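You operate a simulated robot arm through the tools that you are given. There is no shell and no other tool. Be economical: measure what you need, move in short steps, check, and stop when the job is done.

You are at the controls of a simulated two-armed robot. One attempt, no reset.

## Task
Pick up the orange cup with one hand, pass it to the other hand and put it on the shelf under the press bench. Take the grey lid from the top of the green belt and leave it in the teal basket. Push the left bench drawer shut. Put three of the grey pucks from the top of the steel bench on the upper shelf of the steel rack. Take the grey rag from the top of the beige bench and put it on the middle of the steel bench. Do these in any order. Set down upright: orange cup.
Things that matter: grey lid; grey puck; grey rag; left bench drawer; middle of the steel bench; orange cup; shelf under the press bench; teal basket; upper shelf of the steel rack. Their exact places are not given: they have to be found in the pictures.

Only the result counts: the job must be done as asked and must still hold three seconds after the hand-in. Knocking over, shifting, dropping, spilling or breaking anything else fails it. A push-on lid holds only when it is set on centred and level and pressed home; a screw cap is set on level and turned clockwise until tight.

## Robot
Two 7-joint arms with two-finger parallel grippers on one trunk, on a base that drives. Base frame: it is fixed to the floor where the robot stands at the start and does not move with it; the origin is under the middle of the robot, x ahead of it, y to its left, z up. Readings come in m, degrees, newtons and seconds.
The left shoulder is at the start at [0.07, 0.177, 1.17], the right one opposite. With the tool pointing down near the work surface each hand reaches from about 0.24 to 0.72 m from the robot's upright axis, wherever it stands, measured 20 degrees to its own side. Places, roughly: grey lid (15x9x3 cm) [6, 0.4, 1]; grey puck (6x6x4 cm) [9.3, 3.1, 0.9]; grey rag (7x10x4 cm) [10.9, 5.4, 0.8]; left bench drawer [9.7, 3, 0.8]; middle of the steel bench (24x20 cm) [10.14, 3.16, 0.9]; orange cup (8x8x13 cm) [0.6, 0.1, 1]; shelf under the press bench [2.5, -0.8, 0.3]; teal basket (37x37x18 cm) [5.7, 0.3, 1]; upper shelf of the steel rack [13.4, 3.3, 1.1]. Payload 3.43 kg a hand.
Tool frame (each hand has its own): the origin (TCP) lies between the finger pads and is the grasp point; the fingertips stand 0.03 m ahead of it; z points along the fingers, y is the line along which they close. The gripper opens to 0.094 m. The fingers are 0.028 m wide and 0.01 m thick; the gripper's body (0.05 by 0.096 m) begins 0.055 m behind the TCP.
Orientation is that of the tool frame in the base frame, as a unit quaternion [x, y, z, w]. With the fingers straight down and closing along the base's y, the tool's x points along the base's -x, its y along +y and its z along -z.

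## Interface
- The arms move only by the tool drive_tool. It takes "left_series", "right_series" or both (then of equal length, played together; a hand with none holds still); each is a list that holds one entry, the list of rows, each a list of 7 numbers: the turn, a rotation vector about the tool's x, y, z in rad, then the shift along the tool's x, y, z in m, then the opening, from 0 (shut) to 1 (fully open). In form: [[[ax, ay, az, dx, dy, dz, gripper], ...]]. A call has 1 to 12 rows; each row shifts and turns the commanded pose from where the row before left it, along the tool's axes as they then stand. Rows are played at 5 a second. More than 0.05 m and 8.6 degrees between two rows, or a gripper value outside its range, and nothing of the call is played. A pose out of reach is approached as far as the arm can. The call stops where the force on the tool passes 40 N (or 10 N more than at its start, if that is more) or the arm is blocked; 0.2 s more then pass. Each finger travels about 0.153 m/s and halts on what it meets, pressing with about 22 N; the grip force reading is that of the motor and also rises with nothing between the fingers. The clock runs only during rows and for 0.2 s after the last one: add rows that do not move to give the fingers time. It gives the time, the measured TCP pose, the force on the tool (base axes), the opening and the grip force at its end, in the units of the frame above (readings bear some noise), with the torque about the TCP (base axes, N m) and any sound that the robot's microphone picked up.
- Cameras (640 x 400 px; columns grow to the right, rows downward): "scene" is now at [0.1321, 0.0086, 1.5028]; the picture's right is [0.10, -0.99, 0.00], its down [-0.57, -0.06, -0.82] and it looks along [0.82, 0.08, -0.57] (base axes); focal length 295 px, centre (320, 200). "left" rides on the left gripper at [0.076, -0.014, -0.102] in its tool frame; the picture's right is [0.18, 0.98, 0.00], its down [-0.75, 0.14, -0.64] and it looks along [-0.63, 0.12, 0.77] (tool axes); focal length 243 px, centre (320, 200). "right" rides on the right gripper at [0.076, 0.014, -0.103] in its tool frame; the picture's right is [-0.18, 0.98, 0.00], its down [-0.75, -0.14, -0.64] and it looks along [-0.63, -0.12, 0.77] (tool axes); focal length 243 px, centre (320, 200).
- capture(camera): a new picture of that camera. The clock stands still meanwhile.
- raise_lower(by): slides the trunk up (or, below 0, down) by that many m; the arms and the scene camera ride with it, the base frame stays. It gives what a move gives, with no picture.
- drive_base(legs): drives the robot by 1 to 6 legs, each [ahead, turn to the left] in m and degrees, along the robot's own axes; the way and the turn of a leg run together, so that a leg with both is an arc; at most 1.5 m and 180 degrees a leg. The arms and the cameras ride along, it lands a little off, and it stops where it bumps. It gives what a move gives.
- head_to(pan, tilt): turns the head with the scene camera to pan (to the left, within 86 degrees either way) and tilt (down, from -29 to 69), counted from straight ahead of the robot. It gives what a move gives.
- pixel_to_xyz(camera, pixels): for up to 12 pixels [column, row] of the newest picture of that camera ("zoom" is the newest enlarged one), the place [x, y, z] in the base frame of the surface seen there, good to about 0.003 m, but the place of the scene camera against the robot may be out by one fixed shift of up to 0.018 m in any direction. The clock stands still meanwhile.
- enlarge(camera, box): a new picture of the part [left, top, right, bottom] of that camera's present view, enlarged. The clock stands still meanwhile.
- hand_in(): hands the job in; it is judged then, once.

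Work in short steps. Measure before you move; look again where a grasp or a placing could have gone wrong, and mend it. You have 138 turns and 172 pictures in all, those below and enlarged ones among them. Open the grippers and draw the arms clear of the work before you hand the job in, unless the task says otherwise; then end with one line.

The tools are called as name(argument=value, ...) on one line, values as JSON. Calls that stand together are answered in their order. drive_tool: Moves the arms, as the interface text tells. Its arguments: {"type":"object","properties":{"left_series":{"type":"array","items":{"type":"array","items":{"type":"array","items":{"type":"number"}}}},"right_series":{"type":"array","items":{"type":"array","items":{"type":"array","items":{"type":"number"}}}}},"required":[]} The other tools are called the same way: raise_lower (by) slides the trunk up or down; drive_base (legs) drives the base; head_to (pan, tilt) turns the head that bears the scene camera; capture (camera) takes a picture; pixel_to_xyz (camera, pixels) gives the place of the surface under pixels of a picture; enlarge (camera, box) takes an enlarged picture of a part of a camera's view; hand_in () hands the job in.

At the start:

```text
clock: 0.0
left_ee_pos: [0.4257, 0.3504, 1.2037]
left_tool_rot: [0.0, 1.0, -0.001, 0.0]
left_contact_force: [0.6, -0.3, -0.1]
left_torque: [0.0, -0.03, 0.02]
left_grip_width: 0.0941
left_grip_force: 0.1
right_ee_pos: [0.3496, -0.073, 1.2329]
right_tool_rot: [-0.001, 1.0, 0.001, 0.001]
right_contact_force: [0.1, -0.3, -0.3]
right_torque: [-0.04, 0.0, -0.01]
right_grip_width: 0.094
right_grip_force: 0.1
trunk travel left (down, up): [-0.75, 0.09]
robot x, y, heading: [-0.0012, -0.002, -0.1]
head pan, tilt: [5.7, 34.8]
```

scene: 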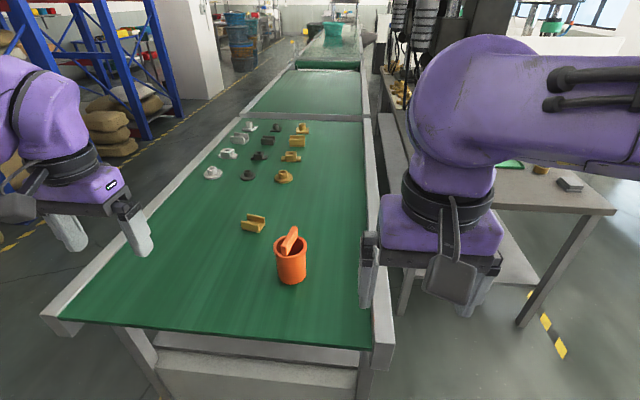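
right: 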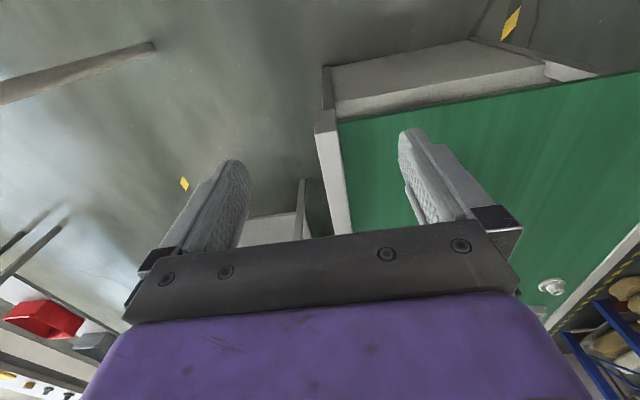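
left: 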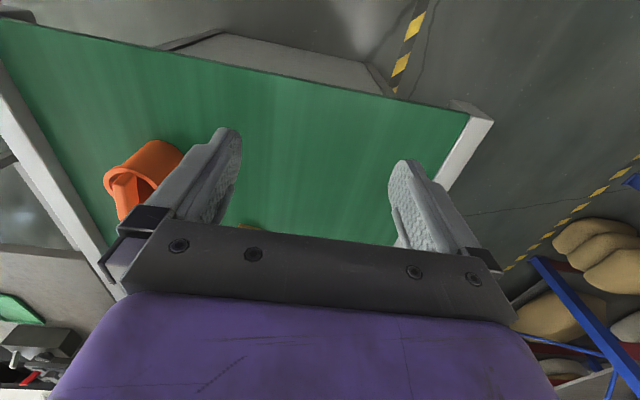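

The cup stands at about (291,262) in the scene picture with something (stick) in it. I'll enlarge and measure it.

enlarge(camera="scene", box=[220, 190, 380, 310])

pixel_to_xyz(camera="scene", pixels=[[291, 265], [291, 280], [275, 262], [306, 262], [291, 235], [282, 242], [200, 270], [291, 300], [254, 222], [570, 185], [500, 240], [300, 251]])

```text
3.33 times, centred on (300, 250) of scene
```

zoom: 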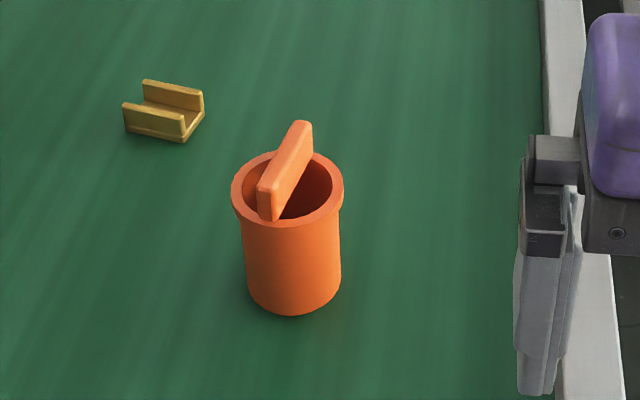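

```text
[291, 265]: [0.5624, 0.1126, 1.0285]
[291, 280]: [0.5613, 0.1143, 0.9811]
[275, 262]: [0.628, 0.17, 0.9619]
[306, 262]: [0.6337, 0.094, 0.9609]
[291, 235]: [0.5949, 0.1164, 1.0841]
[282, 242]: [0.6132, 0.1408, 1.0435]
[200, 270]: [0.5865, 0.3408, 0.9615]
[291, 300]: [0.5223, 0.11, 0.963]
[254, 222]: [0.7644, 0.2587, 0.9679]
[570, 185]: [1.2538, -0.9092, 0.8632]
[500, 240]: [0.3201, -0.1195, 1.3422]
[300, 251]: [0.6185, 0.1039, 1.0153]
```

The cup has a bar handle across its rim. Now I look round to learn the layout before planning.

head_to(pan=-50, tilt=15)

capture(camera="scene")

head_to(pan=0, tilt=5)

capture(camera="scene")

head_to(pan=50, tilt=15)

capture(camera="scene")

```text
clock: 1.2
left_ee_pos: [0.4258, 0.3494, 1.2022]
left_tool_rot: [0.0, 1.0, 0.0, -0.001]
left_contact_force: [0.7, -0.8, 0.0]
left_torque: [0.01, 0.03, 0.0]
left_grip_width: 0.094
left_grip_force: 0.1
right_ee_pos: [0.3509, -0.0724, 1.2315]
right_tool_rot: [-0.001, 1.0, 0.0, 0.002]
right_contact_force: [-0.8, 0.6, 0.1]
right_torque: [0.01, -0.01, -0.05]
right_grip_width: 0.0942
right_grip_force: 0.1
trunk travel left (down, up): [-0.75, 0.09]
robot x, y, heading: [-0.0012, -0.0023, -0.0]
head pan, tilt: [-50.0, 15.0]
```

```text
167 pictures are left
```

scene: 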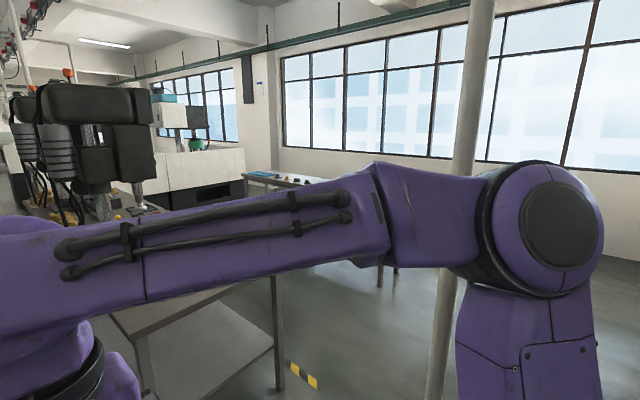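

```text
clock: 2.4
left_ee_pos: [0.4272, 0.351, 1.2031]
left_tool_rot: [0.0, 1.0, 0.0, 0.0]
left_contact_force: [0.0, 1.2, -0.2]
left_torque: [0.01, -0.01, -0.02]
left_grip_width: 0.0939
left_grip_force: 0.2
right_ee_pos: [0.3514, -0.0718, 1.2322]
right_tool_rot: [-0.001, 1.0, -0.001, 0.001]
right_contact_force: [-0.1, 0.6, -0.4]
right_torque: [-0.02, 0.01, -0.01]
right_grip_width: 0.0941
right_grip_force: 0.0
trunk travel left (down, up): [-0.75, 0.09]
robot x, y, heading: [0.0003, 0.0001, 0.2]
head pan, tilt: [0.0, 5.0]
```

```text
166 pictures are left
```

scene: 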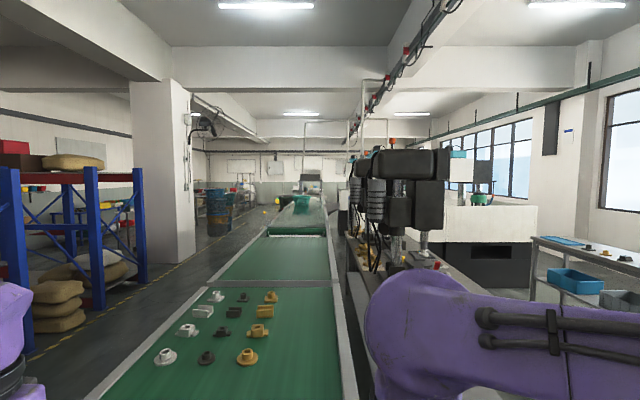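

```text
clock: 3.6
left_ee_pos: [0.4262, 0.3507, 1.2025]
left_tool_rot: [0.0, 1.0, 0.001, 0.0]
left_contact_force: [-0.5, 0.4, -0.6]
left_torque: [-0.02, -0.01, -0.01]
left_grip_width: 0.094
left_grip_force: 0.1
right_ee_pos: [0.3508, -0.0722, 1.2331]
right_tool_rot: [-0.001, 1.0, 0.0, 0.001]
right_contact_force: [0.0, 0.0, 0.2]
right_torque: [0.02, -0.01, 0.01]
right_grip_width: 0.0938
right_grip_force: 0.1
trunk travel left (down, up): [-0.75, 0.09]
robot x, y, heading: [-0.0018, -0.0024, 0.1]
head pan, tilt: [50.0, 15.0]
```

```text
165 pictures are left
```

scene: 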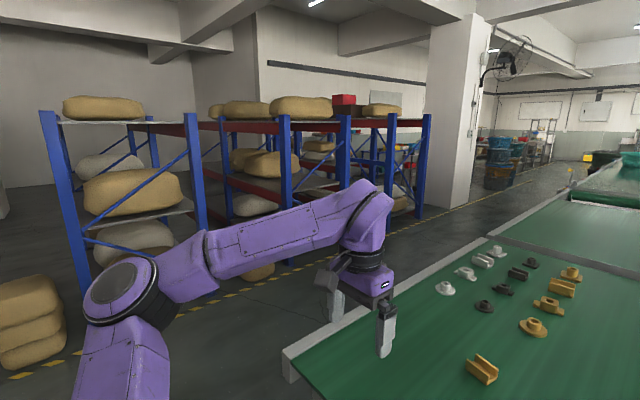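

Layout is clear enough. I bring the left hand over the cup (staying high) and shift the right one aside, then look with the left hand camera.

drive_tool(left_series=[[[0, 0, 0, -0.025, -0.038, 0, 1], [0, 0, 0, -0.025, -0.038, 0, 1], [0, 0, 0, -0.025, -0.038, 0, 1], [0, 0, 0, -0.025, -0.038, 0, 1], [0, 0, 0, -0.025, -0.038, 0, 1], [0, 0, 0, -0.025, -0.038, 0, 1], [0, 0, 0, 0, 0, 0, 1]]], right_series=[[[0, 0, 0, 0, -0.025, 0, 1], [0, 0, 0, 0, -0.025, 0, 1], [0, 0, 0, 0, -0.025, 0, 1], [0, 0, 0, 0, -0.025, 0, 1], [0, 0, 0, 0, -0.025, 0, 1], [0, 0, 0, 0, -0.025, 0, 1], [0, 0, 0, 0, 0, 0, 1]]])

head_to(pan=0, tilt=38)

capture(camera="left")

capture(camera="scene")

```text
clock: 5.2
left_ee_pos: [0.5775, 0.1257, 1.203]
left_tool_rot: [0.0, 1.0, -0.001, 0.0]
left_contact_force: [-0.5, 0.2, -0.4]
left_torque: [-0.01, -0.01, -0.03]
left_grip_width: 0.0939
left_grip_force: 0.0
right_ee_pos: [0.3495, -0.2211, 1.2312]
right_tool_rot: [-0.001, 1.0, 0.001, 0.002]
right_contact_force: [0.9, -0.9, 0.5]
right_torque: [-0.03, 0.0, 0.0]
right_grip_width: 0.0941
right_grip_force: 0.1
trunk travel left (down, up): [-0.75, 0.09]
robot x, y, heading: [0.0022, 0.0016, 0.2]
head pan, tilt: [50.0, 15.0]
```

```text
clock: 6.4
left_ee_pos: [0.5774, 0.1243, 1.2029]
left_tool_rot: [0.0, 1.0, 0.0, 0.0]
left_contact_force: [0.1, -0.5, -0.4]
left_torque: [-0.04, 0.0, -0.02]
left_grip_width: 0.0939
left_grip_force: 0.0
right_ee_pos: [0.3505, -0.2224, 1.2323]
right_tool_rot: [-0.001, 1.0, 0.0, 0.001]
right_contact_force: [-0.3, 0.1, 0.2]
right_torque: [-0.01, 0.02, 0.0]
right_grip_width: 0.094
right_grip_force: 0.0
trunk travel left (down, up): [-0.75, 0.09]
robot x, y, heading: [-0.0001, -0.0017, -0.1]
head pan, tilt: [0.0, 38.0]
```

```text
164 pictures are left
```

left: 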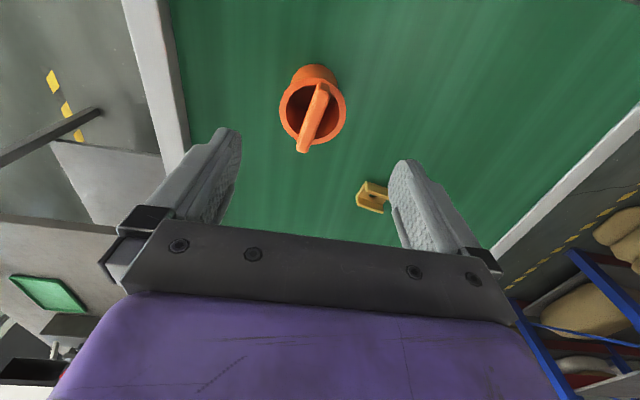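

```text
163 pictures are left
```

scene: 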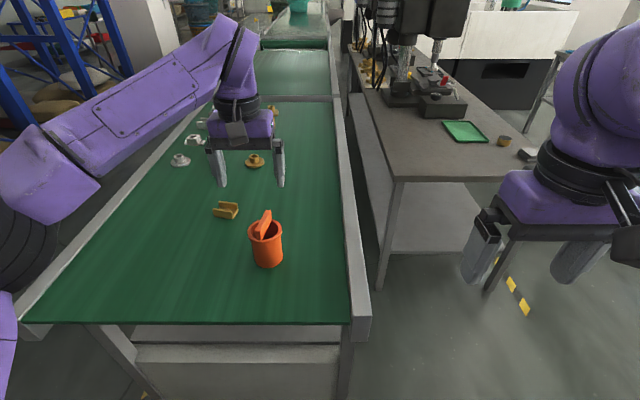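

The left camera shows the cup at (315,110) with its bar from (322,85) to (303,150). I measure the bar and rim.

pixel_to_xyz(camera="left", pixels=[[320, 86], [304, 149], [312, 117], [317, 118], [307, 117], [283, 112], [343, 102], [311, 68], [335, 160], [372, 195]])

pixel_to_xyz(camera="scene", pixels=[[266, 220], [266, 250], [400, 175], [510, 175], [480, 100], [395, 250], [480, 250], [430, 220], [380, 100], [500, 285], [520, 135], [450, 75]])

```text
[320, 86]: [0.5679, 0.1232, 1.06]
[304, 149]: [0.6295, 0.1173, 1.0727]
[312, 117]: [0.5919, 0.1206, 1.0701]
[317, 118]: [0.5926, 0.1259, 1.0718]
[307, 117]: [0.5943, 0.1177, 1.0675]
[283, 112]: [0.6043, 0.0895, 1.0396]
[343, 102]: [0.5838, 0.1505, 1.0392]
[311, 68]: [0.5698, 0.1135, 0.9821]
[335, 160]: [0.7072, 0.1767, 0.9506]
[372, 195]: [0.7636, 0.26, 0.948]
```

```text
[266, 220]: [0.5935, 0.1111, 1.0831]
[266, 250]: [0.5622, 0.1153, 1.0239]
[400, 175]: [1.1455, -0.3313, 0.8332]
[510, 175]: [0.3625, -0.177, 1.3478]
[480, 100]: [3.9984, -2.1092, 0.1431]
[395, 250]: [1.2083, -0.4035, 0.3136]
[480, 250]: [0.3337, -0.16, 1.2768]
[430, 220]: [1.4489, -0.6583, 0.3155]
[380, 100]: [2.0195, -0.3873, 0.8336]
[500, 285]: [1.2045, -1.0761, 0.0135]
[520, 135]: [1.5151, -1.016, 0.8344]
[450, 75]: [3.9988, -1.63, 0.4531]
```

Bar centre is about (0.598,0.120), top ~1.078, rim 1.039. I lower the left hand to z≈1.075 (tips just above the rim), turned slightly to the bar, and close.

drive_tool(left_series=[[[0, 0, 0.095, -0.0215, -0.0045, 0, 1], [0, 0, 0, 0, 0, 0.045, 1], [0, 0, 0, 0, 0, 0.045, 1], [0, 0, 0, 0, 0, 0.037, 1], [0, 0, 0, 0, 0, 0, 1], [0, 0, 0, 0, 0, 0, 0], [0, 0, 0, 0, 0, 0, 0], [0, 0, 0, 0, 0, 0, 0], [0, 0, 0, 0, 0, 0, 0]]])

capture(camera="left")

```text
clock: 8.4
left_ee_pos: [0.5999, 0.116, 1.0757]
left_tool_rot: [0.048, 0.999, 0.0, 0.001]
left_contact_force: [0.1, 0.7, 6.3]
left_torque: [0.14, -0.26, 0.03]
left_grip_width: 0.0132
left_grip_force: 21.7
right_ee_pos: [0.3504, -0.223, 1.233]
right_tool_rot: [-0.001, 1.0, 0.0, 0.002]
right_contact_force: [-0.2, 0.4, -0.3]
right_torque: [-0.03, -0.03, -0.03]
right_grip_width: 0.0941
right_grip_force: 0.0
trunk travel left (down, up): [-0.75, 0.09]
robot x, y, heading: [0.0003, 0.0004, -0.1]
head pan, tilt: [0.0, 38.0]
```

```text
162 pictures are left
```

left: 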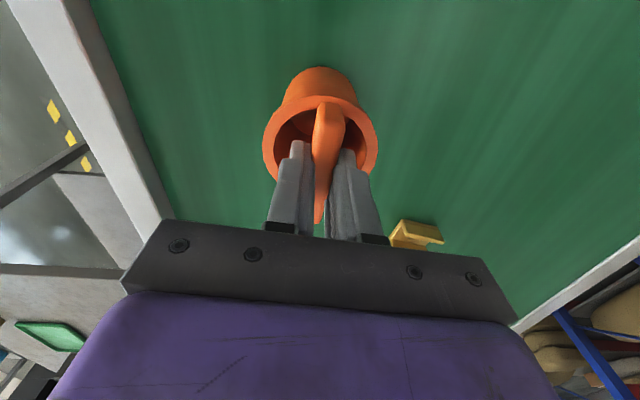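

The grip on the bar reads 13 mm and 22 N. I lift and pull back with the left hand while turning the right hand to a horizontal pose (fingers towards +y, camera up).

drive_tool(left_series=[[[0, 0, 0, 0, 0, -0.03, 0], [0, 0, 0, 0, 0, -0.03, 0], [0, 0, 0, 0, 0, -0.03, 0], [0, 0, 0, 0.01, 0, -0.03, 0], [0, 0, 0, 0.02, 0, -0.03, 0], [0, 0, 0, 0.02, 0, 0, 0], [0, 0, 0, 0.02, 0, 0, 0], [0, 0, 0, 0.02, 0, 0, 0], [0, 0, 0, 0, 0, 0, 0], [0, 0, 0, 0, 0, 0, 0], [0, 0, 0, 0, 0, 0, 0], [0, 0, 0, 0, 0, 0, 0]]], right_series=[[[-0.0863, 0.0863, 0.0863, 0, 0, 0, 1], [-0.0863, 0.0863, 0.0863, 0, 0, 0, 1], [-0.0863, 0.0863, 0.0863, 0, 0, 0, 1], [-0.0863, 0.0863, 0.0863, 0, 0, 0, 1], [-0.0863, 0.0863, 0.0863, 0, 0, 0, 1], [-0.0863, 0.0863, 0.0863, 0, 0, 0, 1], [-0.0863, 0.0863, 0.0863, 0, 0, 0, 1], [-0.0863, 0.0863, 0.0863, 0, 0, 0, 1], [-0.0863, 0.0863, 0.0863, 0, 0, 0, 1], [-0.0863, 0.0863, 0.0863, 0, 0, 0, 1], [-0.0863, 0.0863, 0.0863, 0, 0, 0, 1], [-0.0863, 0.0863, 0.0863, 0, 0, 0, 1]]])

drive_tool(right_series=[[[-0.0863, 0.0863, 0.0863, 0, 0, 0, 1], [-0.0863, 0.0863, 0.0863, 0, 0, 0, 1], [0, 0, 0, 0, 0, 0, 1], [0, 0, 0, 0, 0, 0, 1]]])

capture(camera="scene")

```text
clock: 11.0
left_ee_pos: [0.5075, 0.1251, 1.2256]
left_tool_rot: [0.047, 0.999, 0.001, -0.001]
left_contact_force: [-0.4, 0.2, -0.2]
left_torque: [0.01, -0.02, 0.0]
left_grip_width: 0.0135
left_grip_force: 22.1
right_ee_pos: [0.3505, -0.2238, 1.2319]
right_tool_rot: [0.45, 0.624, 0.452, -0.452]
right_contact_force: [-0.1, -0.4, 0.6]
right_torque: [0.0, 0.01, 0.01]
right_grip_width: 0.094
right_grip_force: 0.1
trunk travel left (down, up): [-0.75, 0.09]
robot x, y, heading: [-0.0026, -0.0004, 0.1]
head pan, tilt: [0.0, 38.0]
```

```text
clock: 12.0
left_ee_pos: [0.5094, 0.1243, 1.2267]
left_tool_rot: [0.048, 0.999, 0.0, 0.0]
left_contact_force: [0.0, -0.3, -0.4]
left_torque: [-0.03, -0.02, -0.02]
left_grip_width: 0.0133
left_grip_force: 22.0
right_ee_pos: [0.351, -0.2225, 1.2313]
right_tool_rot: [0.499, 0.502, 0.499, -0.5]
right_contact_force: [-0.1, -0.4, 0.5]
right_torque: [-0.02, -0.01, -0.03]
right_grip_width: 0.0942
right_grip_force: 0.0
trunk travel left (down, up): [-0.75, 0.09]
robot x, y, heading: [0.0017, 0.0016, -0.0]
head pan, tilt: [0.0, 38.0]
```

```text
161 pictures are left
```

scene: 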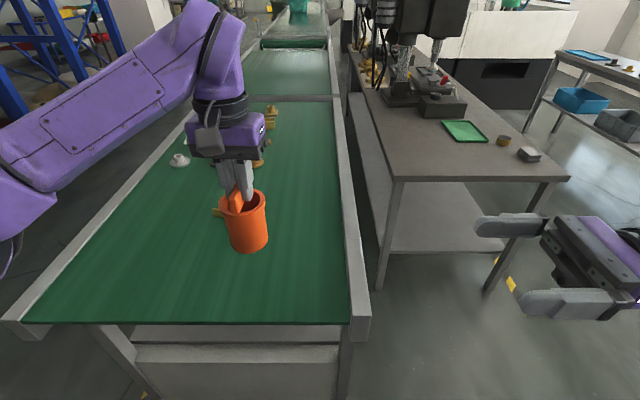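

The right hand is horizontal. I bring it level with the cup body, stopping short, then check with its camera.

drive_tool(right_series=[[[0, 0, 0, -0.022, 0.039, 0, 1], [0, 0, 0, -0.022, 0.039, 0, 1], [0, 0, 0, -0.022, 0.039, 0, 1], [0, 0, 0, -0.021, 0.039, 0, 1], [0, 0, 0, 0, 0, 0.04, 1], [0, 0, 0, 0, 0, 0.04, 1], [0, 0, 0, 0, 0, 0.04, 1], [0, 0, 0, 0, 0, 0.04, 1], [0, 0, 0, 0, 0, 0.04, 1], [0, 0, 0, 0, 0, 0, 1], [0, 0, 0, 0, 0, 0, 1]]])

capture(camera="right")

capture(camera="scene")

```text
clock: 14.4
left_ee_pos: [0.5089, 0.1261, 1.2269]
left_tool_rot: [0.047, 0.999, 0.0, 0.0]
left_contact_force: [-0.1, 0.7, -1.4]
left_torque: [-0.04, -0.02, 0.02]
left_grip_width: 0.0133
left_grip_force: 22.0
right_ee_pos: [0.5088, -0.025, 1.1444]
right_tool_rot: [0.499, 0.502, 0.5, -0.499]
right_contact_force: [-0.8, -0.1, -0.2]
right_torque: [-0.01, -0.02, -0.01]
right_grip_width: 0.0938
right_grip_force: 0.1
trunk travel left (down, up): [-0.75, 0.09]
robot x, y, heading: [-0.003, -0.0016, -0.1]
head pan, tilt: [0.0, 38.0]
```

```text
160 pictures are left
```

right: 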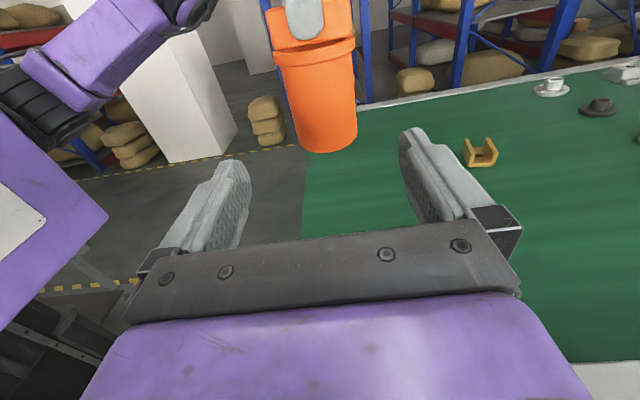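

```text
159 pictures are left
```

scene: 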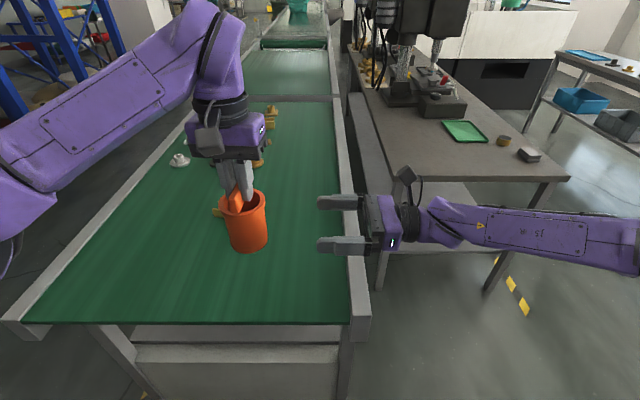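

Cup body appears between the fingers' columns, (285–357). I measure its body position.

pixel_to_xyz(camera="right", pixels=[[325, 110], [325, 145], [296, 120], [352, 110], [325, 85], [325, 60], [278, 65], [352, 55]])

```text
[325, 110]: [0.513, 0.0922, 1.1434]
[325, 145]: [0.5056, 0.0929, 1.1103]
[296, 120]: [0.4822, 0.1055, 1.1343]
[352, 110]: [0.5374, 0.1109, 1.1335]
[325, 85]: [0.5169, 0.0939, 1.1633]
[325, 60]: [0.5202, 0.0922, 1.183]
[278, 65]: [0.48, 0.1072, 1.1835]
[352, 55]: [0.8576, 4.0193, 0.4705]
```

Cup axis is at x≈0.510, front face y≈0.092. I advance 0.147 m, and close the right hand.

drive_tool(right_series=[[[0, 0, 0, 0, 0.0005, 0.037, 1], [0, 0, 0, 0, 0.0005, 0.037, 1], [0, 0, 0, 0, 0, 0.037, 1], [0, 0, 0, 0, 0, 0.036, 1], [0, 0, 0, 0, 0, 0, 1], [0, 0, 0, 0, 0, 0, 0], [0, 0, 0, 0, 0, 0, 0], [0, 0, 0, 0, 0, 0, 0], [0, 0, 0, 0, 0, 0, 0]]])

capture(camera="scene")

```text
clock: 16.4
left_ee_pos: [0.5092, 0.1258, 1.2264]
left_tool_rot: [0.048, 0.999, 0.001, -0.001]
left_contact_force: [-8.2, -5.9, -2.3]
left_torque: [-0.16, 0.17, 0.07]
left_grip_width: 0.0133
left_grip_force: 21.7
right_ee_pos: [0.5094, 0.1257, 1.1474]
right_tool_rot: [0.499, 0.502, 0.5, -0.5]
right_contact_force: [8.7, 5.7, 1.3]
right_torque: [-0.28, 0.49, -0.11]
right_grip_width: 0.0678
right_grip_force: 21.9
trunk travel left (down, up): [-0.75, 0.09]
robot x, y, heading: [0.0007, 0.0001, 0.0]
head pan, tilt: [0.0, 38.0]
```

```text
158 pictures are left
```

scene: 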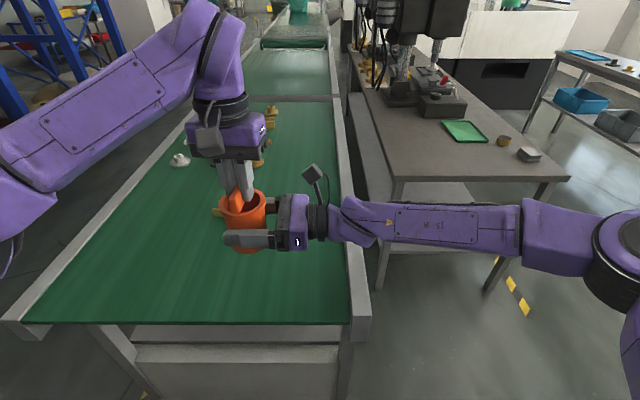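

Right hand holds the body (68 mm, 22 N). The left hand lets go, rises and moves aside.

drive_tool(left_series=[[[0, 0, 0, 0, 0, 0, 0.45], [0, 0, 0, 0, 0, 0, 0.45], [0, 0, 0, 0, 0, -0.03, 0.45], [0, 0, 0, 0, 0, -0.04, 0.45], [0, 0, 0, 0, 0, -0.04, 0.45], [0, 0, -0.095, 0, 0.03, -0.03, 0.45], [0, 0, 0, 0, 0.045, 0, 0.45], [0, 0, 0, 0, 0.045, 0, 0.45], [0, 0, 0, 0, 0.045, 0, 0.45], [0, 0, 0, 0, 0.045, 0, 0.45], [0, 0, 0, 0, 0, 0, 0.45]]])

capture(camera="scene")

```text
clock: 18.8
left_ee_pos: [0.5095, 0.3347, 1.3685]
left_tool_rot: [0.0, 1.0, 0.0, 0.0]
left_contact_force: [-0.5, 0.3, -0.2]
left_torque: [0.02, -0.01, -0.01]
left_grip_width: 0.0423
left_grip_force: 0.1
right_ee_pos: [0.5082, 0.1238, 1.1466]
right_tool_rot: [0.498, 0.503, 0.499, -0.501]
right_contact_force: [0.0, 0.5, -0.2]
right_torque: [0.05, 0.0, 0.0]
right_grip_width: 0.0673
right_grip_force: 21.6
trunk travel left (down, up): [-0.75, 0.09]
robot x, y, heading: [0.0013, -0.0006, 0.1]
head pan, tilt: [0.0, 38.0]
```

```text
157 pictures are left
```

scene: 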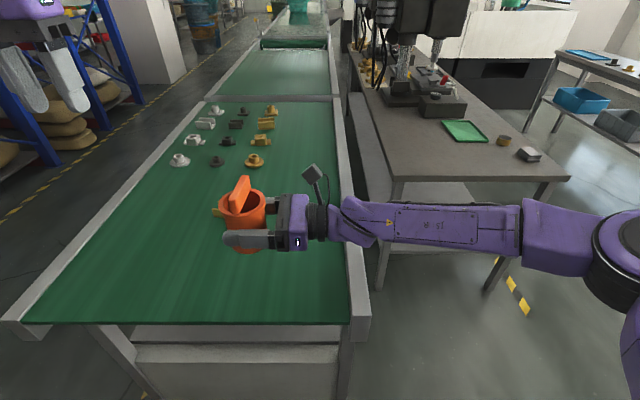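

The left hand is free and the cup stays in the right hand. I back the robot off the belt, then draw the right hand back and swing it to point forward.

drive_base(legs=[[-0.45, 0]])

drive_tool(right_series=[[[0, 0, 0, 0, 0, -0.045, 0], [0, 0, 0, 0, 0, -0.045, 0], [0, 0, 0, 0, 0, -0.045, 0], [0, 0, 0, 0, 0, -0.045, 0], [0, 0, 0, 0, 0, -0.045, 0], [0, 0, 0, 0, 0, -0.045, 0], [0, 0, 0, 0, 0, -0.045, 0]]], left_series=[[[0, 0, 0, 0.04, 0, 0, 0.45], [0, 0, 0, 0.04, 0, 0, 0.45], [0, 0, 0, 0.04, 0, 0, 0.45], [0, 0, 0, 0.04, 0, 0, 0.45], [0, 0, 0, 0, 0, 0, 0.45], [0, 0, 0, 0, 0, 0, 0.45], [0, 0, 0, 0, 0, 0, 0.45]]])

drive_tool(right_series=[[[-0.1428, 0, 0, 0, 0, 0, 0], [-0.1428, 0, 0, 0, 0, 0, 0], [-0.1428, 0, 0, 0, 0, 0, 0], [-0.1428, 0, 0, 0, 0, 0, 0], [-0.1428, 0, 0, 0, 0, 0, 0], [-0.1428, 0, 0, 0, 0, 0, 0], [-0.1428, 0, 0, 0, 0, 0, 0], [-0.1428, 0, 0, 0, 0, 0, 0], [-0.1428, 0, 0, 0, 0, 0, 0], [-0.1428, 0, 0, 0, 0, 0, 0], [-0.1428, 0, 0, 0, 0, 0, 0], [0, 0, 0, 0, 0, 0, 0]]])

head_to(pan=-40, tilt=25)

capture(camera="scene")

```text
clock: 21.6
left_ee_pos: [0.046, 0.3377, 1.3679]
left_tool_rot: [-0.004, 1.0, -0.001, -0.001]
left_contact_force: [-0.1, 0.5, 0.5]
left_torque: [-0.02, 0.01, -0.02]
left_grip_width: 0.0423
left_grip_force: 0.0
right_ee_pos: [0.0476, 0.1269, 1.1466]
right_tool_rot: [0.497, 0.505, 0.498, -0.501]
right_contact_force: [0.0, 0.6, 0.1]
right_torque: [-0.02, 0.0, -0.02]
right_grip_width: 0.0674
right_grip_force: 22.0
trunk travel left (down, up): [-0.75, 0.09]
robot x, y, heading: [-0.4575, -0.0019, 0.5]
head pan, tilt: [0.0, 38.0]
```

```text
clock: 23.1
left_ee_pos: [-0.0894, 0.3158, 1.3493]
left_tool_rot: [-0.005, 1.0, 0.0, 0.001]
left_contact_force: [-0.3, 0.3, -0.5]
left_torque: [0.0, 0.0, 0.05]
left_grip_width: 0.0423
left_grip_force: 0.0
left hand out of reach, approached as far as the arm can: row 3, 4
right_ee_pos: [0.0522, -0.1918, 1.149]
right_tool_rot: [0.496, 0.504, 0.497, -0.502]
right_contact_force: [-0.2, -0.1, 0.5]
right_torque: [0.0, -0.01, 0.01]
right_grip_width: 0.0676
right_grip_force: 22.2
trunk travel left (down, up): [-0.75, 0.09]
robot x, y, heading: [-0.4591, -0.0042, 0.5]
head pan, tilt: [0.0, 38.0]
```

```text
clock: 25.8
left_ee_pos: [-0.0878, 0.3169, 1.3493]
left_tool_rot: [-0.005, 1.0, -0.002, 0.0]
left_contact_force: [0.2, -0.4, 0.3]
left_torque: [0.0, -0.01, -0.01]
left_grip_width: 0.0422
left_grip_force: 0.1
right_ee_pos: [0.0414, -0.2345, 1.1377]
right_tool_rot: [0.686, 0.096, 0.711, -0.12]
right_contact_force: [0.0, 0.1, -0.5]
right_torque: [-0.01, 0.0, -0.01]
right_grip_width: 0.0673
right_grip_force: 21.4
right hand out of reach, approached as far as the arm can: row 6, 7, 10, 11
trunk travel left (down, up): [-0.75, 0.09]
robot x, y, heading: [-0.4587, -0.0038, 0.6]
head pan, tilt: [0.0, 38.0]
```

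```text
clock: 26.8
left_ee_pos: [-0.0896, 0.3176, 1.3489]
left_tool_rot: [-0.004, 1.0, -0.001, 0.001]
left_contact_force: [0.1, -0.1, -0.2]
left_torque: [0.04, 0.02, 0.0]
left_grip_width: 0.0423
left_grip_force: 0.0
right_ee_pos: [0.041, -0.2343, 1.1375]
right_tool_rot: [0.686, 0.098, 0.711, -0.12]
right_contact_force: [-0.3, 0.4, -1.1]
right_torque: [0.02, 0.01, -0.04]
right_grip_width: 0.0674
right_grip_force: 21.7
trunk travel left (down, up): [-0.75, 0.09]
robot x, y, heading: [-0.4599, -0.0003, 0.4]
head pan, tilt: [-40.0, 25.0]
```

```text
156 pictures are left
```

scene: 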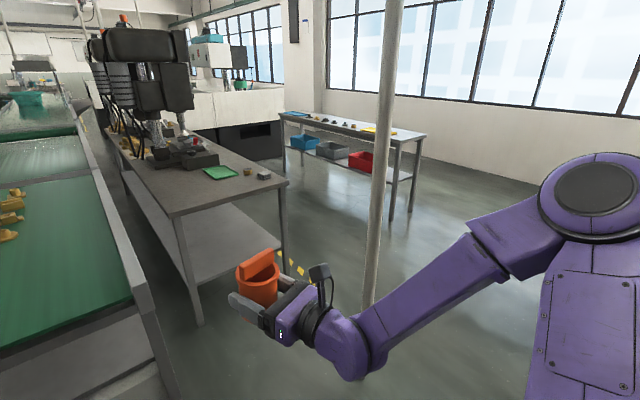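

The cup is upright, the hand pointing ahead. I measure the pole, bench legs and shelf to plan the drive.

pixel_to_xyz(camera="scene", pixels=[[368, 295], [375, 200], [195, 315], [228, 245], [170, 215], [286, 184], [285, 225], [215, 240], [265, 225], [240, 215], [195, 205], [147, 285]])

enlarge(camera="scene", box=[80, 120, 320, 320])

```text
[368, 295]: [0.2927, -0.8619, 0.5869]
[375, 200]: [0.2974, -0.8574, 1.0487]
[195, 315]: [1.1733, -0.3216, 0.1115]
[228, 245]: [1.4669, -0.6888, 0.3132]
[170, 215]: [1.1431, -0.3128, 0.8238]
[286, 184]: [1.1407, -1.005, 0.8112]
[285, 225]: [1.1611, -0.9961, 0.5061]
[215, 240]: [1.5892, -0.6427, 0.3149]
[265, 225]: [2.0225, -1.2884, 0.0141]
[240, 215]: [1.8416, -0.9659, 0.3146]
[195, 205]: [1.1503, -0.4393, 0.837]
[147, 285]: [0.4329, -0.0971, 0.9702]
```

```text
2.00 times, centred on (200, 220) of scene
```

zoom: 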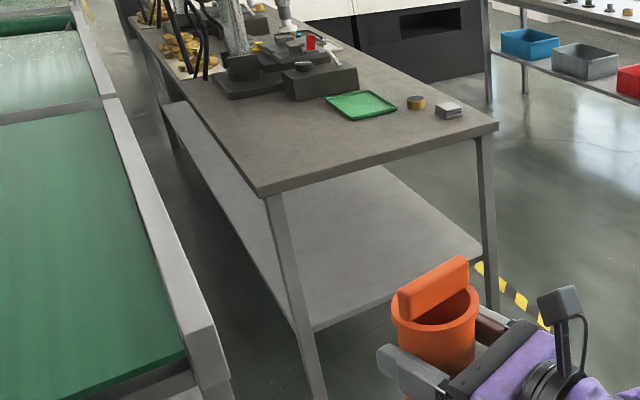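

The pole stands at (0.295,-0.86). I'll go round it and approach the shelf from the right side; first I look to the right for free floor.

head_to(pan=-86, tilt=25)

capture(camera="scene")

```text
clock: 27.9
left_ee_pos: [-0.0881, 0.3177, 1.3504]
left_tool_rot: [-0.005, 1.0, -0.001, 0.0]
left_contact_force: [0.5, 0.5, -0.3]
left_torque: [0.0, -0.01, 0.02]
left_grip_width: 0.0421
left_grip_force: 0.1
right_ee_pos: [0.0417, -0.2335, 1.1369]
right_tool_rot: [0.686, 0.097, 0.711, -0.121]
right_contact_force: [0.4, 0.4, -1.0]
right_torque: [0.02, -0.01, -0.02]
right_grip_width: 0.0674
right_grip_force: 22.7
trunk travel left (down, up): [-0.75, 0.09]
robot x, y, heading: [-0.4588, -0.0023, 0.3]
head pan, tilt: [-85.9, 25.0]
```

```text
154 pictures are left
```

scene: 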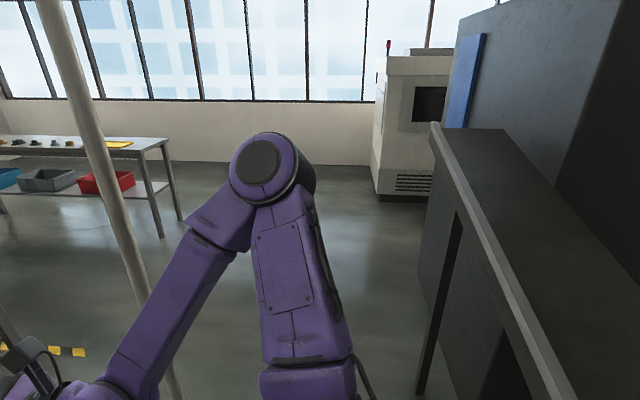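

A counter stands behind on the right; I measure it and the window bench.

pixel_to_xyz(camera="scene", pixels=[[437, 128], [540, 340], [420, 385], [160, 235], [182, 218], [165, 142], [400, 195], [172, 370], [260, 370], [430, 300]])

```text
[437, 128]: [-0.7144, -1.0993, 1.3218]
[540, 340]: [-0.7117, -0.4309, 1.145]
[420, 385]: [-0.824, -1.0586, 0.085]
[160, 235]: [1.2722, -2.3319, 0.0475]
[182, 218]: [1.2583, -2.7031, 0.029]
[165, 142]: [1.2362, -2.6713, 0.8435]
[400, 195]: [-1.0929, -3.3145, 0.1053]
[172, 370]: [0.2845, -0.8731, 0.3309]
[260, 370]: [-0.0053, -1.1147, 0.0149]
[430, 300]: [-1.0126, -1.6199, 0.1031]
```

I measure how far my own elbows stick out, since the gap between pole and counter is about 0.95 m.

pixel_to_xyz(camera="scene", pixels=[[265, 160], [240, 170], [300, 170], [310, 300], [210, 220], [262, 140], [305, 380]])

head_to(pan=80, tilt=25)

capture(camera="scene")

```text
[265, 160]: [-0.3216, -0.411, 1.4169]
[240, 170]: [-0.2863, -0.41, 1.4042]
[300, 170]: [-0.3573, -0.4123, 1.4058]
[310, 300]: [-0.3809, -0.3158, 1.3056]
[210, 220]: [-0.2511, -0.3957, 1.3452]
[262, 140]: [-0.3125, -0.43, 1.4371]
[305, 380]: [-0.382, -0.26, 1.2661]
```

```text
clock: 30.5
left_ee_pos: [-0.0884, 0.3179, 1.3489]
left_tool_rot: [-0.005, 1.0, 0.0, 0.001]
left_contact_force: [0.0, -0.9, -0.1]
left_torque: [-0.03, 0.02, 0.0]
left_grip_width: 0.0422
left_grip_force: 0.1
right_ee_pos: [0.0413, -0.2337, 1.1372]
right_tool_rot: [0.686, 0.098, 0.711, -0.121]
right_contact_force: [-0.4, 0.3, -0.2]
right_torque: [0.01, 0.0, -0.01]
right_grip_width: 0.0673
right_grip_force: 21.9
trunk travel left (down, up): [-0.75, 0.09]
robot x, y, heading: [-0.459, 0.0008, 0.5]
head pan, tilt: [80.0, 25.0]
```

```text
153 pictures are left
```

scene: 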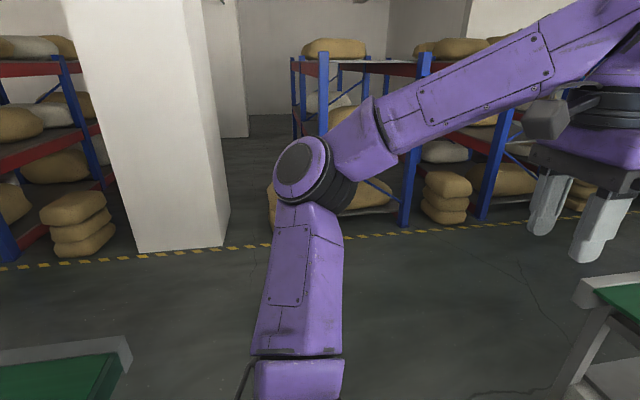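

Elbows are ~±0.5 m wide and at z≈1.4, so with the trunk raised they clear the 1.32 m counter. I raise, creep ahead a bit and turn right, then look again.

pixel_to_xyz(camera="scene", pixels=[[302, 170], [285, 165], [302, 145], [100, 360]])

raise_lower(by=0.09)

drive_base(legs=[[0.08, 0], [0, -75]])

head_to(pan=-30, tilt=15)

capture(camera="scene")

```text
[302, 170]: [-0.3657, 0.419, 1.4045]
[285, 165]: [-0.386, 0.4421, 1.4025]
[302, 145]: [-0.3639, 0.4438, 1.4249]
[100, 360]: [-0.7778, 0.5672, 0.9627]
```

```text
clock: 31.7
left_ee_pos: [-0.0894, 0.3174, 1.4395]
left_tool_rot: [-0.004, 1.0, 0.0, 0.001]
left_contact_force: [-0.6, 0.7, 0.0]
left_torque: [0.03, 0.0, -0.01]
left_grip_width: 0.0426
left_grip_force: 0.0
right_ee_pos: [0.0419, -0.2338, 1.2281]
right_tool_rot: [0.686, 0.098, 0.711, -0.121]
right_contact_force: [0.2, 0.6, -1.5]
right_torque: [0.0, -0.02, 0.01]
right_grip_width: 0.0674
right_grip_force: 22.2
trunk travel left (down, up): [-0.84, 0.0]
robot x, y, heading: [-0.4618, -0.0013, 0.5]
head pan, tilt: [80.0, 25.0]
```

```text
clock: 36.1
left_ee_pos: [0.0158, -0.2891, 1.4383]
left_tool_rot: [0.617, 0.787, -0.002, 0.001]
left_contact_force: [0.0, 0.4, 0.2]
left_torque: [0.01, -0.02, -0.02]
left_grip_width: 0.0423
left_grip_force: 0.0
right_ee_pos: [-0.4901, -0.5438, 1.2277]
right_tool_rot: [0.599, -0.349, 0.632, 0.346]
right_contact_force: [0.2, 1.0, -0.5]
right_torque: [0.01, -0.04, 0.0]
right_grip_width: 0.0672
right_grip_force: 22.2
trunk travel left (down, up): [-0.84, 0.0]
robot x, y, heading: [-0.3798, -0.007, -76.1]
head pan, tilt: [80.0, 25.0]
```

```text
clock: 38.0
left_ee_pos: [0.0157, -0.2873, 1.4384]
left_tool_rot: [0.617, 0.787, -0.001, 0.001]
left_contact_force: [1.1, 0.1, -0.1]
left_torque: [-0.03, 0.0, 0.01]
left_grip_width: 0.0422
left_grip_force: 0.1
right_ee_pos: [-0.4912, -0.5434, 1.228]
right_tool_rot: [0.598, -0.349, 0.634, 0.346]
right_contact_force: [0.3, 0.0, -0.9]
right_torque: [0.0, -0.02, 0.02]
right_grip_width: 0.0674
right_grip_force: 21.6
trunk travel left (down, up): [-0.84, 0.0]
robot x, y, heading: [-0.3785, -0.0001, -76.3]
head pan, tilt: [-30.0, 15.0]
```

```text
152 pictures are left
```

scene: 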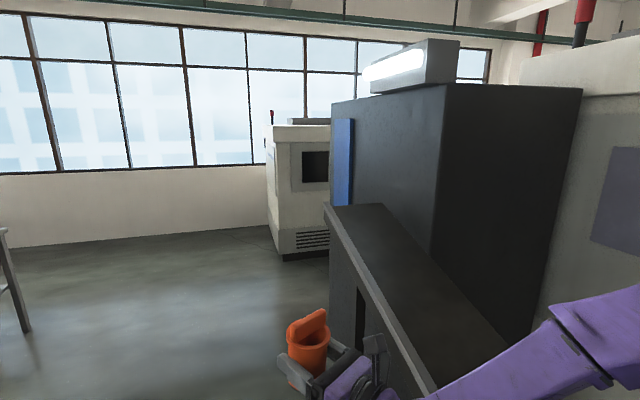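

Forearm would graze the counter, so I raise the cup hand 0.15 m first and check the forearm.

drive_tool(right_series=[[[0, 0, 0, 0.04, 0, 0, 0], [0, 0, 0, 0.04, 0, 0, 0], [0, 0, 0, 0.04, 0, 0, 0], [0, 0, 0, 0.04, 0, 0, 0], [0, 0, 0, 0, 0, 0, 0]]])

head_to(pan=-60, tilt=30)

capture(camera="scene")

```text
clock: 39.2
left_ee_pos: [0.0161, -0.2878, 1.4395]
left_tool_rot: [0.617, 0.787, -0.002, 0.0]
left_contact_force: [0.2, -0.4, -0.5]
left_torque: [0.01, -0.03, 0.03]
left_grip_width: 0.0423
left_grip_force: 0.1
right_ee_pos: [-0.568, -0.536, 1.2906]
right_tool_rot: [0.599, -0.349, 0.633, 0.346]
right_contact_force: [0.3, 0.2, -0.9]
right_torque: [-0.03, 0.01, 0.02]
right_grip_width: 0.0674
right_grip_force: 22.0
right hand out of reach, approached as far as the arm can: row 1, 2, 3, 4
trunk travel left (down, up): [-0.84, 0.0]
robot x, y, heading: [-0.3807, 0.0014, -76.2]
head pan, tilt: [-30.0, 15.0]
```

```text
clock: 40.1
left_ee_pos: [0.0148, -0.2878, 1.4389]
left_tool_rot: [0.617, 0.787, -0.001, -0.001]
left_contact_force: [0.4, 0.2, 0.0]
left_torque: [0.01, 0.0, -0.02]
left_grip_width: 0.0419
left_grip_force: 0.0
right_ee_pos: [-0.5683, -0.5349, 1.2891]
right_tool_rot: [0.6, -0.348, 0.632, 0.345]
right_contact_force: [0.6, 0.2, -0.7]
right_torque: [-0.03, -0.03, 0.02]
right_grip_width: 0.067
right_grip_force: 22.0
trunk travel left (down, up): [-0.84, 0.0]
robot x, y, heading: [-0.3781, -0.0014, -76.0]
head pan, tilt: [-60.0, 30.0]
```

```text
151 pictures are left
```

scene: 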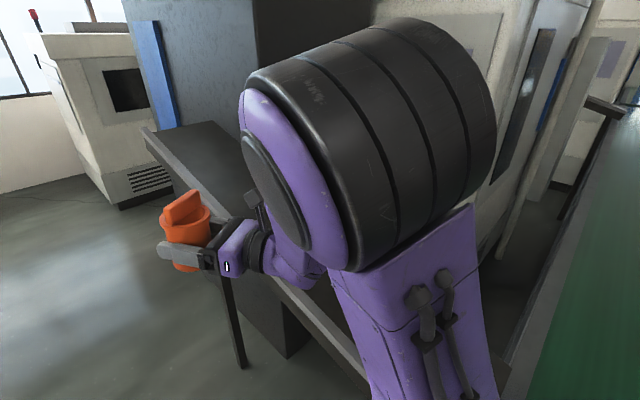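

The raise pushed the hand outward. I extend it ahead and toward my centre line to slim the arm.

drive_tool(right_series=[[[0, 0, 0, 0, -0.02, 0.032, 0], [0, 0, 0, 0, -0.02, 0.032, 0], [0, 0, 0, 0, -0.02, 0.032, 0], [0, 0, 0, 0, -0.02, 0.032, 0], [0, 0, 0, 0, -0.02, 0.032, 0], [0, 0, 0, 0, 0, 0, 0]]])

capture(camera="scene")

```text
clock: 41.5
left_ee_pos: [0.0159, -0.2884, 1.44]
left_tool_rot: [0.616, 0.787, -0.001, 0.0]
left_contact_force: [0.5, -0.2, 0.8]
left_torque: [0.02, 0.01, -0.01]
left_grip_width: 0.0422
left_grip_force: 0.0
right_ee_pos: [-0.48, -0.6036, 1.2868]
right_tool_rot: [0.599, -0.348, 0.633, 0.346]
right_contact_force: [0.4, -0.4, -0.8]
right_torque: [0.0, 0.03, 0.02]
right_grip_width: 0.0669
right_grip_force: 22.6
right hand out of reach, approached as far as the arm can: row 1, 2, 4, 5
trunk travel left (down, up): [-0.84, 0.0]
robot x, y, heading: [-0.3846, 0.0008, -76.2]
head pan, tilt: [-60.0, 30.0]
```

```text
150 pictures are left
```

scene: 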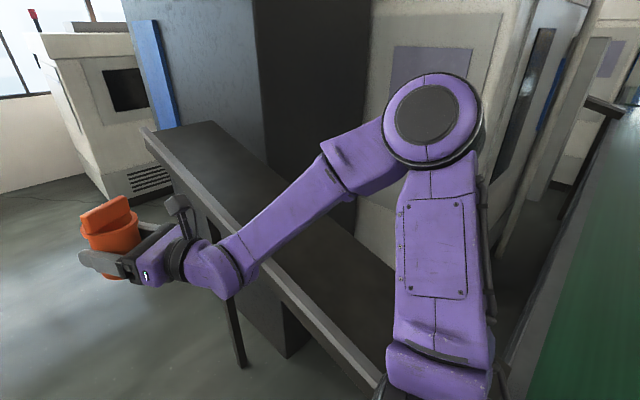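

The arm is slimmer now. I measure forearm heights against the counter edge.

pixel_to_xyz(camera="scene", pixels=[[290, 215], [345, 165], [225, 275], [430, 115], [400, 115], [300, 300], [350, 362], [195, 190], [420, 270]])

```text
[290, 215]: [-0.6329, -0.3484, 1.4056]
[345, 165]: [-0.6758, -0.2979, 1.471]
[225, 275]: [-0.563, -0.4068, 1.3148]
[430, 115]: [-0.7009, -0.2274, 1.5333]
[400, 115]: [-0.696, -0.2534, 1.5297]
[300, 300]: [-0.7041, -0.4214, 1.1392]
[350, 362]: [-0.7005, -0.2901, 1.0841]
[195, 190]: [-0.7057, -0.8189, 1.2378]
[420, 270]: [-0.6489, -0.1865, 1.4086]
```

Forearm and elbow clear the counter. I drive along the gap past the pole.

drive_base(legs=[[0, -11], [0.85, 0], [0.85, 0]])

head_to(pan=60, tilt=20)

capture(camera="scene")

```text
clock: 50.9
left_ee_pos: [0.0221, -2.0706, 1.4397]
left_tool_rot: [0.693, 0.721, -0.002, 0.0]
left_contact_force: [0.4, 0.5, 0.1]
left_torque: [-0.04, 0.02, 0.02]
left_grip_width: 0.0419
left_grip_force: 0.1
right_ee_pos: [-0.527, -2.2807, 1.2874]
right_tool_rot: [0.559, -0.408, 0.595, 0.409]
right_contact_force: [0.4, 0.2, -0.5]
right_torque: [0.0, 0.01, 0.04]
right_grip_width: 0.0667
right_grip_force: 21.8
trunk travel left (down, up): [-0.84, 0.0]
robot x, y, heading: [-0.3101, -1.7115, -87.8]
head pan, tilt: [-60.0, 30.0]
```

```text
clock: 52.9
left_ee_pos: [0.0224, -2.0735, 1.4387]
left_tool_rot: [0.693, 0.721, -0.001, 0.0]
left_contact_force: [-0.3, 0.2, 0.5]
left_torque: [-0.02, -0.03, 0.03]
left_grip_width: 0.0424
left_grip_force: 0.1
right_ee_pos: [-0.5274, -2.2809, 1.2868]
right_tool_rot: [0.56, -0.407, 0.595, 0.408]
right_contact_force: [-0.1, 0.5, -1.8]
right_torque: [0.01, -0.02, 0.0]
right_grip_width: 0.0671
right_grip_force: 22.4
trunk travel left (down, up): [-0.84, 0.0]
robot x, y, heading: [-0.3092, -1.7098, -87.8]
head pan, tilt: [60.0, 20.0]
```

```text
149 pictures are left
```

scene: 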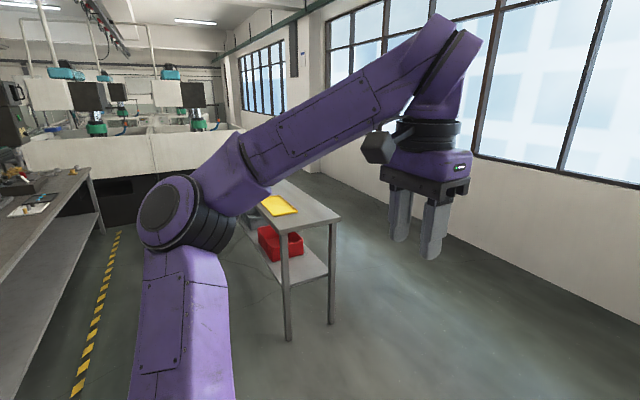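

Clear ahead. I turn left, drive along the aisle between the benches and turn to face the shelf.

drive_base(legs=[[0, 88], [1.4, 0], [0.4, 0], [0, 90]])

head_to(pan=0, tilt=45)

capture(camera="scene")

```text
clock: 69.5
left_ee_pos: [1.2101, -1.3942, 1.4399]
left_tool_rot: [-0.676, 0.737, 0.001, 0.001]
left_contact_force: [-1.1, 1.2, 0.1]
left_torque: [0.01, 0.0, -0.01]
left_grip_width: 0.0425
left_grip_force: 0.1
right_ee_pos: [1.7832, -1.2559, 1.2882]
right_tool_rot: [-0.441, -0.533, -0.445, 0.569]
right_contact_force: [0.0, 0.2, -0.4]
right_torque: [0.02, 0.0, 0.01]
right_grip_width: 0.0668
right_grip_force: 21.7
trunk travel left (down, up): [-0.84, 0.0]
robot x, y, heading: [1.4939, -1.7946, 84.9]
head pan, tilt: [60.0, 20.0]
```

```text
clock: 70.8
left_ee_pos: [1.2106, -1.394, 1.4391]
left_tool_rot: [-0.676, 0.737, -0.001, 0.002]
left_contact_force: [-0.4, -0.7, -0.5]
left_torque: [0.0, 0.01, -0.02]
left_grip_width: 0.0423
left_grip_force: 0.1
right_ee_pos: [1.7814, -1.2549, 1.2869]
right_tool_rot: [-0.441, -0.534, -0.444, 0.568]
right_contact_force: [0.7, 0.1, -1.1]
right_torque: [0.01, -0.01, -0.01]
right_grip_width: 0.0669
right_grip_force: 21.8
trunk travel left (down, up): [-0.84, 0.0]
robot x, y, heading: [1.4959, -1.7957, 85.4]
head pan, tilt: [0.0, 45.0]
```

```text
148 pictures are left
```

scene: 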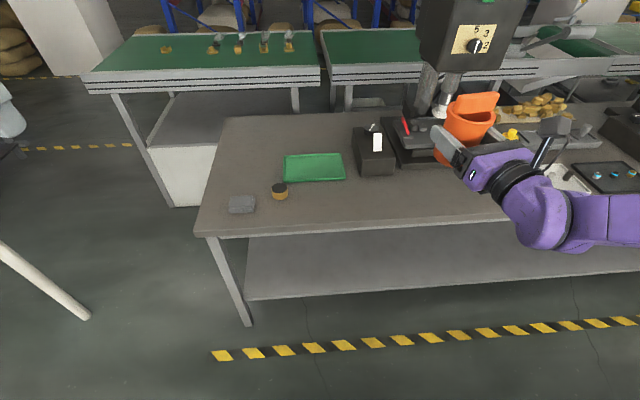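

I measure the shelf edge, its surface and the bench top edge.

pixel_to_xyz(camera="scene", pixels=[[300, 292], [400, 270], [500, 275], [300, 260], [450, 245], [300, 232], [450, 224], [240, 300], [340, 245], [420, 283]])

raise_lower(by=-0.8)

head_to(pan=-10, tilt=20)

capture(camera="scene")

```text
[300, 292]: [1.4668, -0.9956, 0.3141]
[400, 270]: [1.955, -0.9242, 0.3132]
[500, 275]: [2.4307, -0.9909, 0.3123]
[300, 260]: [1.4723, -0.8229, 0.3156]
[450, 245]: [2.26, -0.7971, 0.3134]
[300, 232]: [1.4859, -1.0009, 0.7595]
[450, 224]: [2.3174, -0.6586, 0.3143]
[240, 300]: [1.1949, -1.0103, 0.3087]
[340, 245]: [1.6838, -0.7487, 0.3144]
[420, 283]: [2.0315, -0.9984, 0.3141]
```

```text
refused: -0.8 is not a number from -0.4 to 0.4
```

```text
clock: 71.7
left_ee_pos: [1.2112, -1.3939, 1.4388]
left_tool_rot: [-0.676, 0.737, 0.0, 0.002]
left_contact_force: [-0.1, 0.1, -0.4]
left_torque: [-0.02, -0.04, 0.0]
left_grip_width: 0.0423
left_grip_force: 0.1
right_ee_pos: [1.7814, -1.2561, 1.2874]
right_tool_rot: [-0.441, -0.534, -0.445, 0.568]
right_contact_force: [0.3, -0.8, 0.3]
right_torque: [-0.01, 0.0, -0.03]
right_grip_width: 0.0668
right_grip_force: 22.0
trunk travel left (down, up): [-0.84, 0.0]
robot x, y, heading: [1.494, -1.7913, 85.3]
head pan, tilt: [-10.0, 20.0]
```

```text
147 pictures are left
```

scene: 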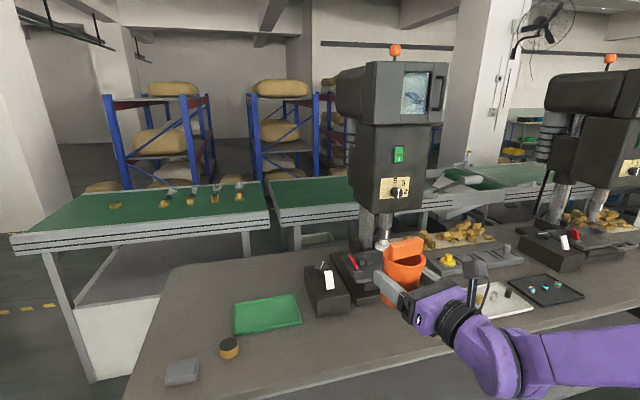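

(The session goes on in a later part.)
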